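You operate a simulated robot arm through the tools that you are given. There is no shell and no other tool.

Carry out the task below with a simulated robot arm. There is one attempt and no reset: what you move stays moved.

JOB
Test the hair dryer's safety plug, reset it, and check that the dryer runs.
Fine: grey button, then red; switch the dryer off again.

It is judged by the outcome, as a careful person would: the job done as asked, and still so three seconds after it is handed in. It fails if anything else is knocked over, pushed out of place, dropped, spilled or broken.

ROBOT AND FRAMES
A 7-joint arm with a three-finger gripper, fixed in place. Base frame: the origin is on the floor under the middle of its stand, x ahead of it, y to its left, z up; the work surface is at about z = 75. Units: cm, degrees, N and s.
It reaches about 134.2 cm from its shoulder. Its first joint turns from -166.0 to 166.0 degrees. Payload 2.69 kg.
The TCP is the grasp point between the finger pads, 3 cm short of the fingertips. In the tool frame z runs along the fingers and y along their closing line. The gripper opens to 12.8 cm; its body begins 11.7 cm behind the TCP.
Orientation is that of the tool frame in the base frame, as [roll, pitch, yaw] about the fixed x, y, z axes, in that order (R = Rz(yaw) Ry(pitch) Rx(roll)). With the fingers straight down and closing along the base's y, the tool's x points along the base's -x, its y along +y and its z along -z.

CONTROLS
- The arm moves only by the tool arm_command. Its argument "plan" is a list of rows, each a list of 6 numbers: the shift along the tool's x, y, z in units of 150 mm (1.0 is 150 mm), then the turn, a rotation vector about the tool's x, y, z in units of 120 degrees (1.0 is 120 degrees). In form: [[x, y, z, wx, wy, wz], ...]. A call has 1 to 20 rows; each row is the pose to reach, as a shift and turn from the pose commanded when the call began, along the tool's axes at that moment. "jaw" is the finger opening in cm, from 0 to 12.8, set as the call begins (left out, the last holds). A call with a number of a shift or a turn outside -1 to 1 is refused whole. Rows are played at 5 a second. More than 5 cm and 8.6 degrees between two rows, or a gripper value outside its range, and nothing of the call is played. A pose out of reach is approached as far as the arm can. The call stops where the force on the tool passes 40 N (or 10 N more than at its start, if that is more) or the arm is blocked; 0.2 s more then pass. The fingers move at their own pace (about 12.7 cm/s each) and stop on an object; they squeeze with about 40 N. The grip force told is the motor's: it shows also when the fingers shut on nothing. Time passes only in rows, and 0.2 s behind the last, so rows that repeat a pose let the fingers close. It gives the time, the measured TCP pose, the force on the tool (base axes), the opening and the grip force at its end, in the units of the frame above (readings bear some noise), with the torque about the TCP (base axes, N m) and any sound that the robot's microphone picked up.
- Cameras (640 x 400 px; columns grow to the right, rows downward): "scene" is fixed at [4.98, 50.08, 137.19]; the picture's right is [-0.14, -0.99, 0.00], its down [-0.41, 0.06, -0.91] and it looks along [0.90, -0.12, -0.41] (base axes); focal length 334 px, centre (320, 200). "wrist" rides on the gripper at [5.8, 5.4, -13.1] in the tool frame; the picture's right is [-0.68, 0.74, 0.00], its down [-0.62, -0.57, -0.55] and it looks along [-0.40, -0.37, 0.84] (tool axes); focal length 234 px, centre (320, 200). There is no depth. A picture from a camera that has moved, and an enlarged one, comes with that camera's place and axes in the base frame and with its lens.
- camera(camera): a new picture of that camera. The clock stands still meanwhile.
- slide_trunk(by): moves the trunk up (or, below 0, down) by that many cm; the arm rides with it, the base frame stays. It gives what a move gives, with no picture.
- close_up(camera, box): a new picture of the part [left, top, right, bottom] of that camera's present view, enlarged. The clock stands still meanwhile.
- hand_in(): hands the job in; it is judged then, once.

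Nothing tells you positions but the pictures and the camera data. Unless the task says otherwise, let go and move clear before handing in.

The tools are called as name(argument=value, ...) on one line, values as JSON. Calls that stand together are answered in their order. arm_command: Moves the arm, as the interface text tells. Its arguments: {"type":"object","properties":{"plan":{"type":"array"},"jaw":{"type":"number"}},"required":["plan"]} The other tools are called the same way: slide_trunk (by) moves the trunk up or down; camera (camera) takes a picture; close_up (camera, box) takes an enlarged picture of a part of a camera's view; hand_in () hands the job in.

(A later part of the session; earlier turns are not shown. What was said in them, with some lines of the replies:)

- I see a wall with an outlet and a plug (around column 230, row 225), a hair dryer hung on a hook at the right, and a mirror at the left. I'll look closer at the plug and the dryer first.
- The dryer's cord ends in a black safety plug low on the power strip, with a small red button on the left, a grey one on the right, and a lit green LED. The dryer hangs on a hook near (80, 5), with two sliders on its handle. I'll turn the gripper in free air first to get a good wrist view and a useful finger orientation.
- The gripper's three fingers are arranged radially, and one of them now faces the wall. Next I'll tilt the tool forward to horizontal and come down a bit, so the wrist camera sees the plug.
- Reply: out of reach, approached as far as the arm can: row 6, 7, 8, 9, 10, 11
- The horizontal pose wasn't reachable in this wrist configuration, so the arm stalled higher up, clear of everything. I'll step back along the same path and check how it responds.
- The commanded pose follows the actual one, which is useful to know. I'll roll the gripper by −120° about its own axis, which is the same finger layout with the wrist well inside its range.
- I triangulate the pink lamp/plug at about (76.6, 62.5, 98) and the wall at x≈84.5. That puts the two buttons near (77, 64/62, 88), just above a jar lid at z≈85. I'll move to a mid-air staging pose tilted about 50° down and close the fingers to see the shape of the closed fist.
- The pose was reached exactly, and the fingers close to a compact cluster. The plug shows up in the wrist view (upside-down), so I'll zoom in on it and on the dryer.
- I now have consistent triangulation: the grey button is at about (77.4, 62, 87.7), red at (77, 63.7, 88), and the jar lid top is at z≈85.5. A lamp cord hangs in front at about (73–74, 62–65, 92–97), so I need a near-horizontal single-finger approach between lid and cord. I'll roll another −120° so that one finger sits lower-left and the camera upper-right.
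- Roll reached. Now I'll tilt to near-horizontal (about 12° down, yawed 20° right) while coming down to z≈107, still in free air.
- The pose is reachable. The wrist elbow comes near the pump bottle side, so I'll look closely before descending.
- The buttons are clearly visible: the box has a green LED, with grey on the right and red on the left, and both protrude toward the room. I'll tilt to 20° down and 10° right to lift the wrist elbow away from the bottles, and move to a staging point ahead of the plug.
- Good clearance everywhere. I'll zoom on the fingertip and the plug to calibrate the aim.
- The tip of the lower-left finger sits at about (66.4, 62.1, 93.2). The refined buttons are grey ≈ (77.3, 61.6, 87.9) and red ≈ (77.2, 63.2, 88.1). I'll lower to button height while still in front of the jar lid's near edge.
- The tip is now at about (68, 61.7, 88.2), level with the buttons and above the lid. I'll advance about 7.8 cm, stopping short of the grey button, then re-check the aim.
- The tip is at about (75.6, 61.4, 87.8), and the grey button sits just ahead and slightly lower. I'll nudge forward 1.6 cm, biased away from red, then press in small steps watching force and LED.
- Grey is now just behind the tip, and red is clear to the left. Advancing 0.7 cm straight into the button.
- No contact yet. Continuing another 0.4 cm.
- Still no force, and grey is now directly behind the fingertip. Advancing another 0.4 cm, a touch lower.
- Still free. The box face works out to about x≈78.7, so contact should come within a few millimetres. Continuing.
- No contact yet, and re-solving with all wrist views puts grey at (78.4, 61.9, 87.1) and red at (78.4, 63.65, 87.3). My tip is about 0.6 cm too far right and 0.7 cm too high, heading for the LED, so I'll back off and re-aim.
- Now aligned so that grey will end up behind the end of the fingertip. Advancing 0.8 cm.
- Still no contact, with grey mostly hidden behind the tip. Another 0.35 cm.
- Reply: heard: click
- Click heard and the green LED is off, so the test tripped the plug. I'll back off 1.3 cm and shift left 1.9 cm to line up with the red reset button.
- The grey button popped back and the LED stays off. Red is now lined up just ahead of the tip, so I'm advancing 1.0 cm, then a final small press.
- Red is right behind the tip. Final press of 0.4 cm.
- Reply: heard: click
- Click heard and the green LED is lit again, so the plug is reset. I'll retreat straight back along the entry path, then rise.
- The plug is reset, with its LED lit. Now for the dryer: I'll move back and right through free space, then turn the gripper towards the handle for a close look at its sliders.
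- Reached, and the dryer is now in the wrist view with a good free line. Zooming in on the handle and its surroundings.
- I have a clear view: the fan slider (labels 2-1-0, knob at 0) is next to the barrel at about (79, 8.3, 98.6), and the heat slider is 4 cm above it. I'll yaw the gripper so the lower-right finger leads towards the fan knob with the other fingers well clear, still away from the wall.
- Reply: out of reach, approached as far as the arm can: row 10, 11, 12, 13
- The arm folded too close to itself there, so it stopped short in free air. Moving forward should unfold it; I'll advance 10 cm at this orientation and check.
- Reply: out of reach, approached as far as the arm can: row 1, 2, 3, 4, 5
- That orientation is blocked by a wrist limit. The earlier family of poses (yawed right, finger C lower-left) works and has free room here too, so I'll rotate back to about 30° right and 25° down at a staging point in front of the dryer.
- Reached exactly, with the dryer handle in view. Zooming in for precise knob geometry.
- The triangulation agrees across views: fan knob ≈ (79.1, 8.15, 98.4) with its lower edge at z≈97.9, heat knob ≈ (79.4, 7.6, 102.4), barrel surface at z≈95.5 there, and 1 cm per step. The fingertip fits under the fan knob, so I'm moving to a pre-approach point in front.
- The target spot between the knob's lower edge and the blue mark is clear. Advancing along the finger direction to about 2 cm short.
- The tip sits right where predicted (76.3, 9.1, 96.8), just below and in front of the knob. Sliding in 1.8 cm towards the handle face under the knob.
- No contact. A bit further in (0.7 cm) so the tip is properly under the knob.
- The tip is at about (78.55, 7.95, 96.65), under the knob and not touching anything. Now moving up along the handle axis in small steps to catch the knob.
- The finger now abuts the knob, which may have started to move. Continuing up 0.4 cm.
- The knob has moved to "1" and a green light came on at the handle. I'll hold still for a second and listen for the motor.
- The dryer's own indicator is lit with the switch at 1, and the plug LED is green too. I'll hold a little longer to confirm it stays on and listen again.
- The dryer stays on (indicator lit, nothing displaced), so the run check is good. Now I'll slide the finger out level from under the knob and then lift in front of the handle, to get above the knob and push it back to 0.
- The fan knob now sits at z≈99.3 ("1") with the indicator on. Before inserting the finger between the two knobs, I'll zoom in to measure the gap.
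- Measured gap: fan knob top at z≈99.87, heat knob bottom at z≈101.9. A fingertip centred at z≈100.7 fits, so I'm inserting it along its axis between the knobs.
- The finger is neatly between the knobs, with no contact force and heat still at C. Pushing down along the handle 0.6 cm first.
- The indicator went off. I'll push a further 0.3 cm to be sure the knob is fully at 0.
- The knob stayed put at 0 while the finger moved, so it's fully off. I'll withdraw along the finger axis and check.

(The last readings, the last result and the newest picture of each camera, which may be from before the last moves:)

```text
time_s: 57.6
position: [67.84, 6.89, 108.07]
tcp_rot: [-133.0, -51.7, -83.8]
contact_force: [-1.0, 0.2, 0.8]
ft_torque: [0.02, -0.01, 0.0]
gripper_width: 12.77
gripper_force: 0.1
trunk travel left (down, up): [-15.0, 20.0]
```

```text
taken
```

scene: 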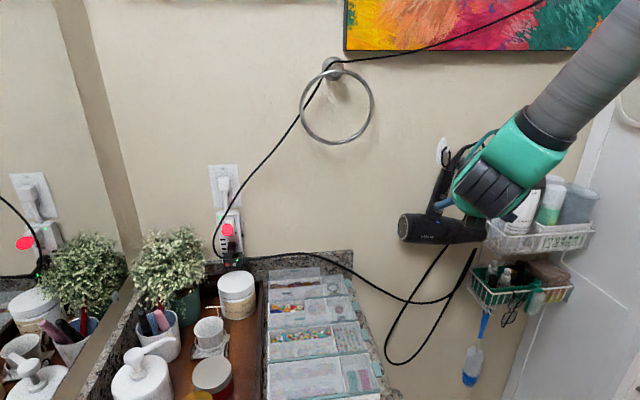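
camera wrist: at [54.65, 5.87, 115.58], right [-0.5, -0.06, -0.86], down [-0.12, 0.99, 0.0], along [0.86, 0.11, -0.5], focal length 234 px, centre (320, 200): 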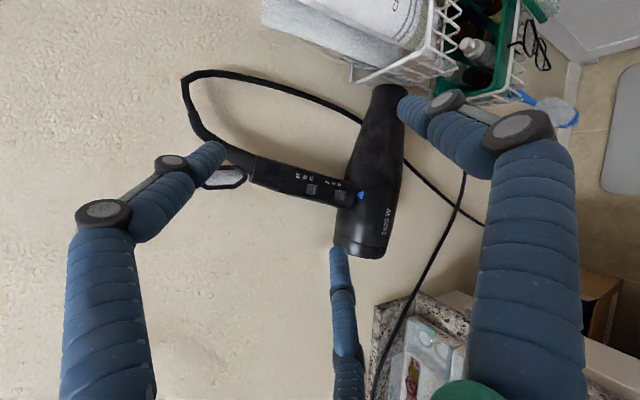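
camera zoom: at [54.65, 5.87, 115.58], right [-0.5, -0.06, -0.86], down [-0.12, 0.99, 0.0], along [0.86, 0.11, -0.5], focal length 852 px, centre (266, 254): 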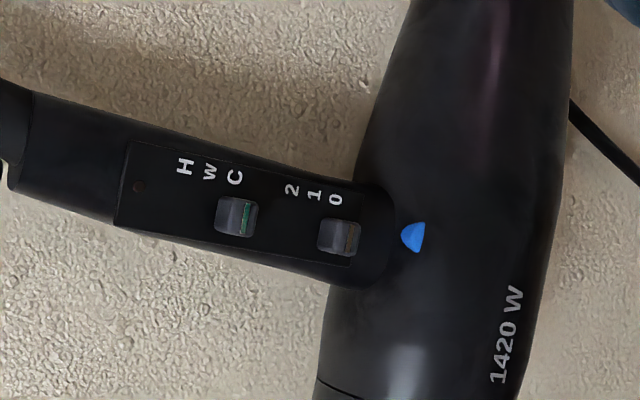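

The fan knob is back at 0 (z≈98.45, its original place), heat is still at C, the indicator is off and the dryer hasn't moved. I'll move the arm well clear and do a last check of the plug.

arm_command(plan=[[-0.0746, -0.0274, -0.2275, 0, 0, 0], [-0.1492, -0.0548, -0.455, 0, 0, 0], [-0.2237, -0.0821, -0.6825, 0, 0, 0], [-0.2983, -0.1095, -0.91, 0, 0, 0], [-0.2983, -0.1095, -0.91, 0, 0, 0]])

camera(camera="scene")

close_up(camera="scene", box=[180, 190, 290, 310])

close_up(camera="wrist", box=[220, 60, 420, 220])

```text
time_s: 58.8
position: [57.8, 16.79, 110.99]
tcp_rot: [-133.1, -51.7, -83.8]
contact_force: [-0.4, 0.5, -0.1]
ft_torque: [-0.01, 0.02, -0.04]
gripper_width: 12.79
gripper_force: 0.0
trunk travel left (down, up): [-15.0, 20.0]
```

```text
taken
```

scene: 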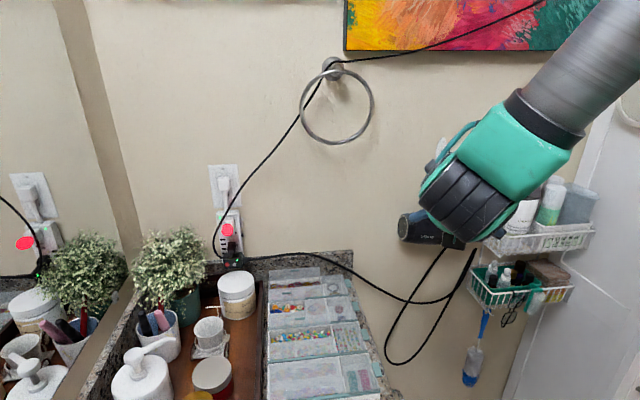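

```text
3.33 times, centred on (235, 250) of scene
camera zoom: at [4.98, 50.08, 137.19], right [-0.14, -0.99, 0.0], down [-0.41, 0.06, -0.91], along [0.9, -0.12, -0.41], focal length 1113 px, centre (603, 33)
```

zoom: 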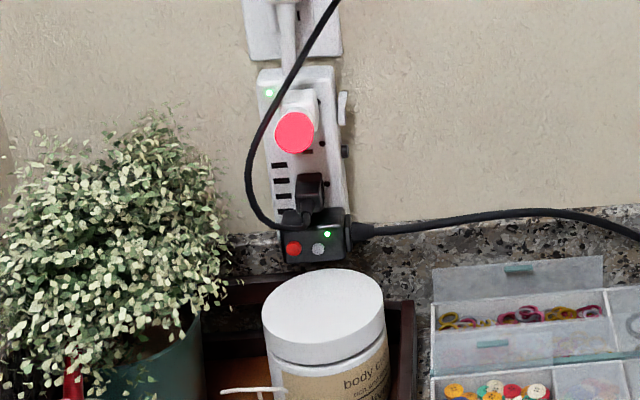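

```text
2.50 times, centred on (320, 140) of wrist
camera zoom: at [44.58, 15.93, 118.65], right [-0.5, -0.06, -0.86], down [-0.12, 0.99, 0.0], along [0.86, 0.11, -0.5], focal length 585 px, centre (320, 350)
```

zoom: 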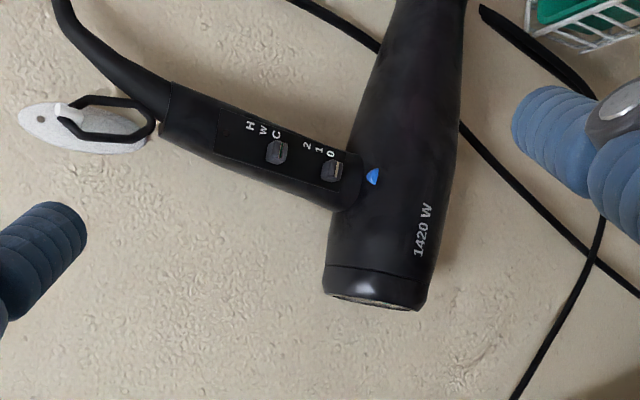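

The plug LED is green with both buttons out, the dryer hangs where it was with its switch at 0 and its light off, and nothing else has moved. The arm is clear, so I'm handing in.

hand_in()

```text
The job is handed in.
```

I tested and reset the safety plug, switched the dryer on and then off again, and handed the job in. The one gap is that I never heard the dryer's motor.

- **Test (grey button):** I heard a click and the plug's green light went out, so it tripped. It stayed off after I let go.
- **Reset (red button):** I heard a click and the green light came back on. It was still lit at the end.
- **Dryer check:** With the fan switch at 1, the green light on the dryer's handle came on and stayed on for about three seconds. The microphone picked up no motor noise, so that light is my only evidence that it ran.
- **Switched off:** I pushed the fan switch back to 0 and the handle light went out. The heat setting is still at C.

The dryer is still on its hook, and the jar, the plant, the cords and everything else look undisturbed in the final pictures. The arm was clear of everything when I handed in.
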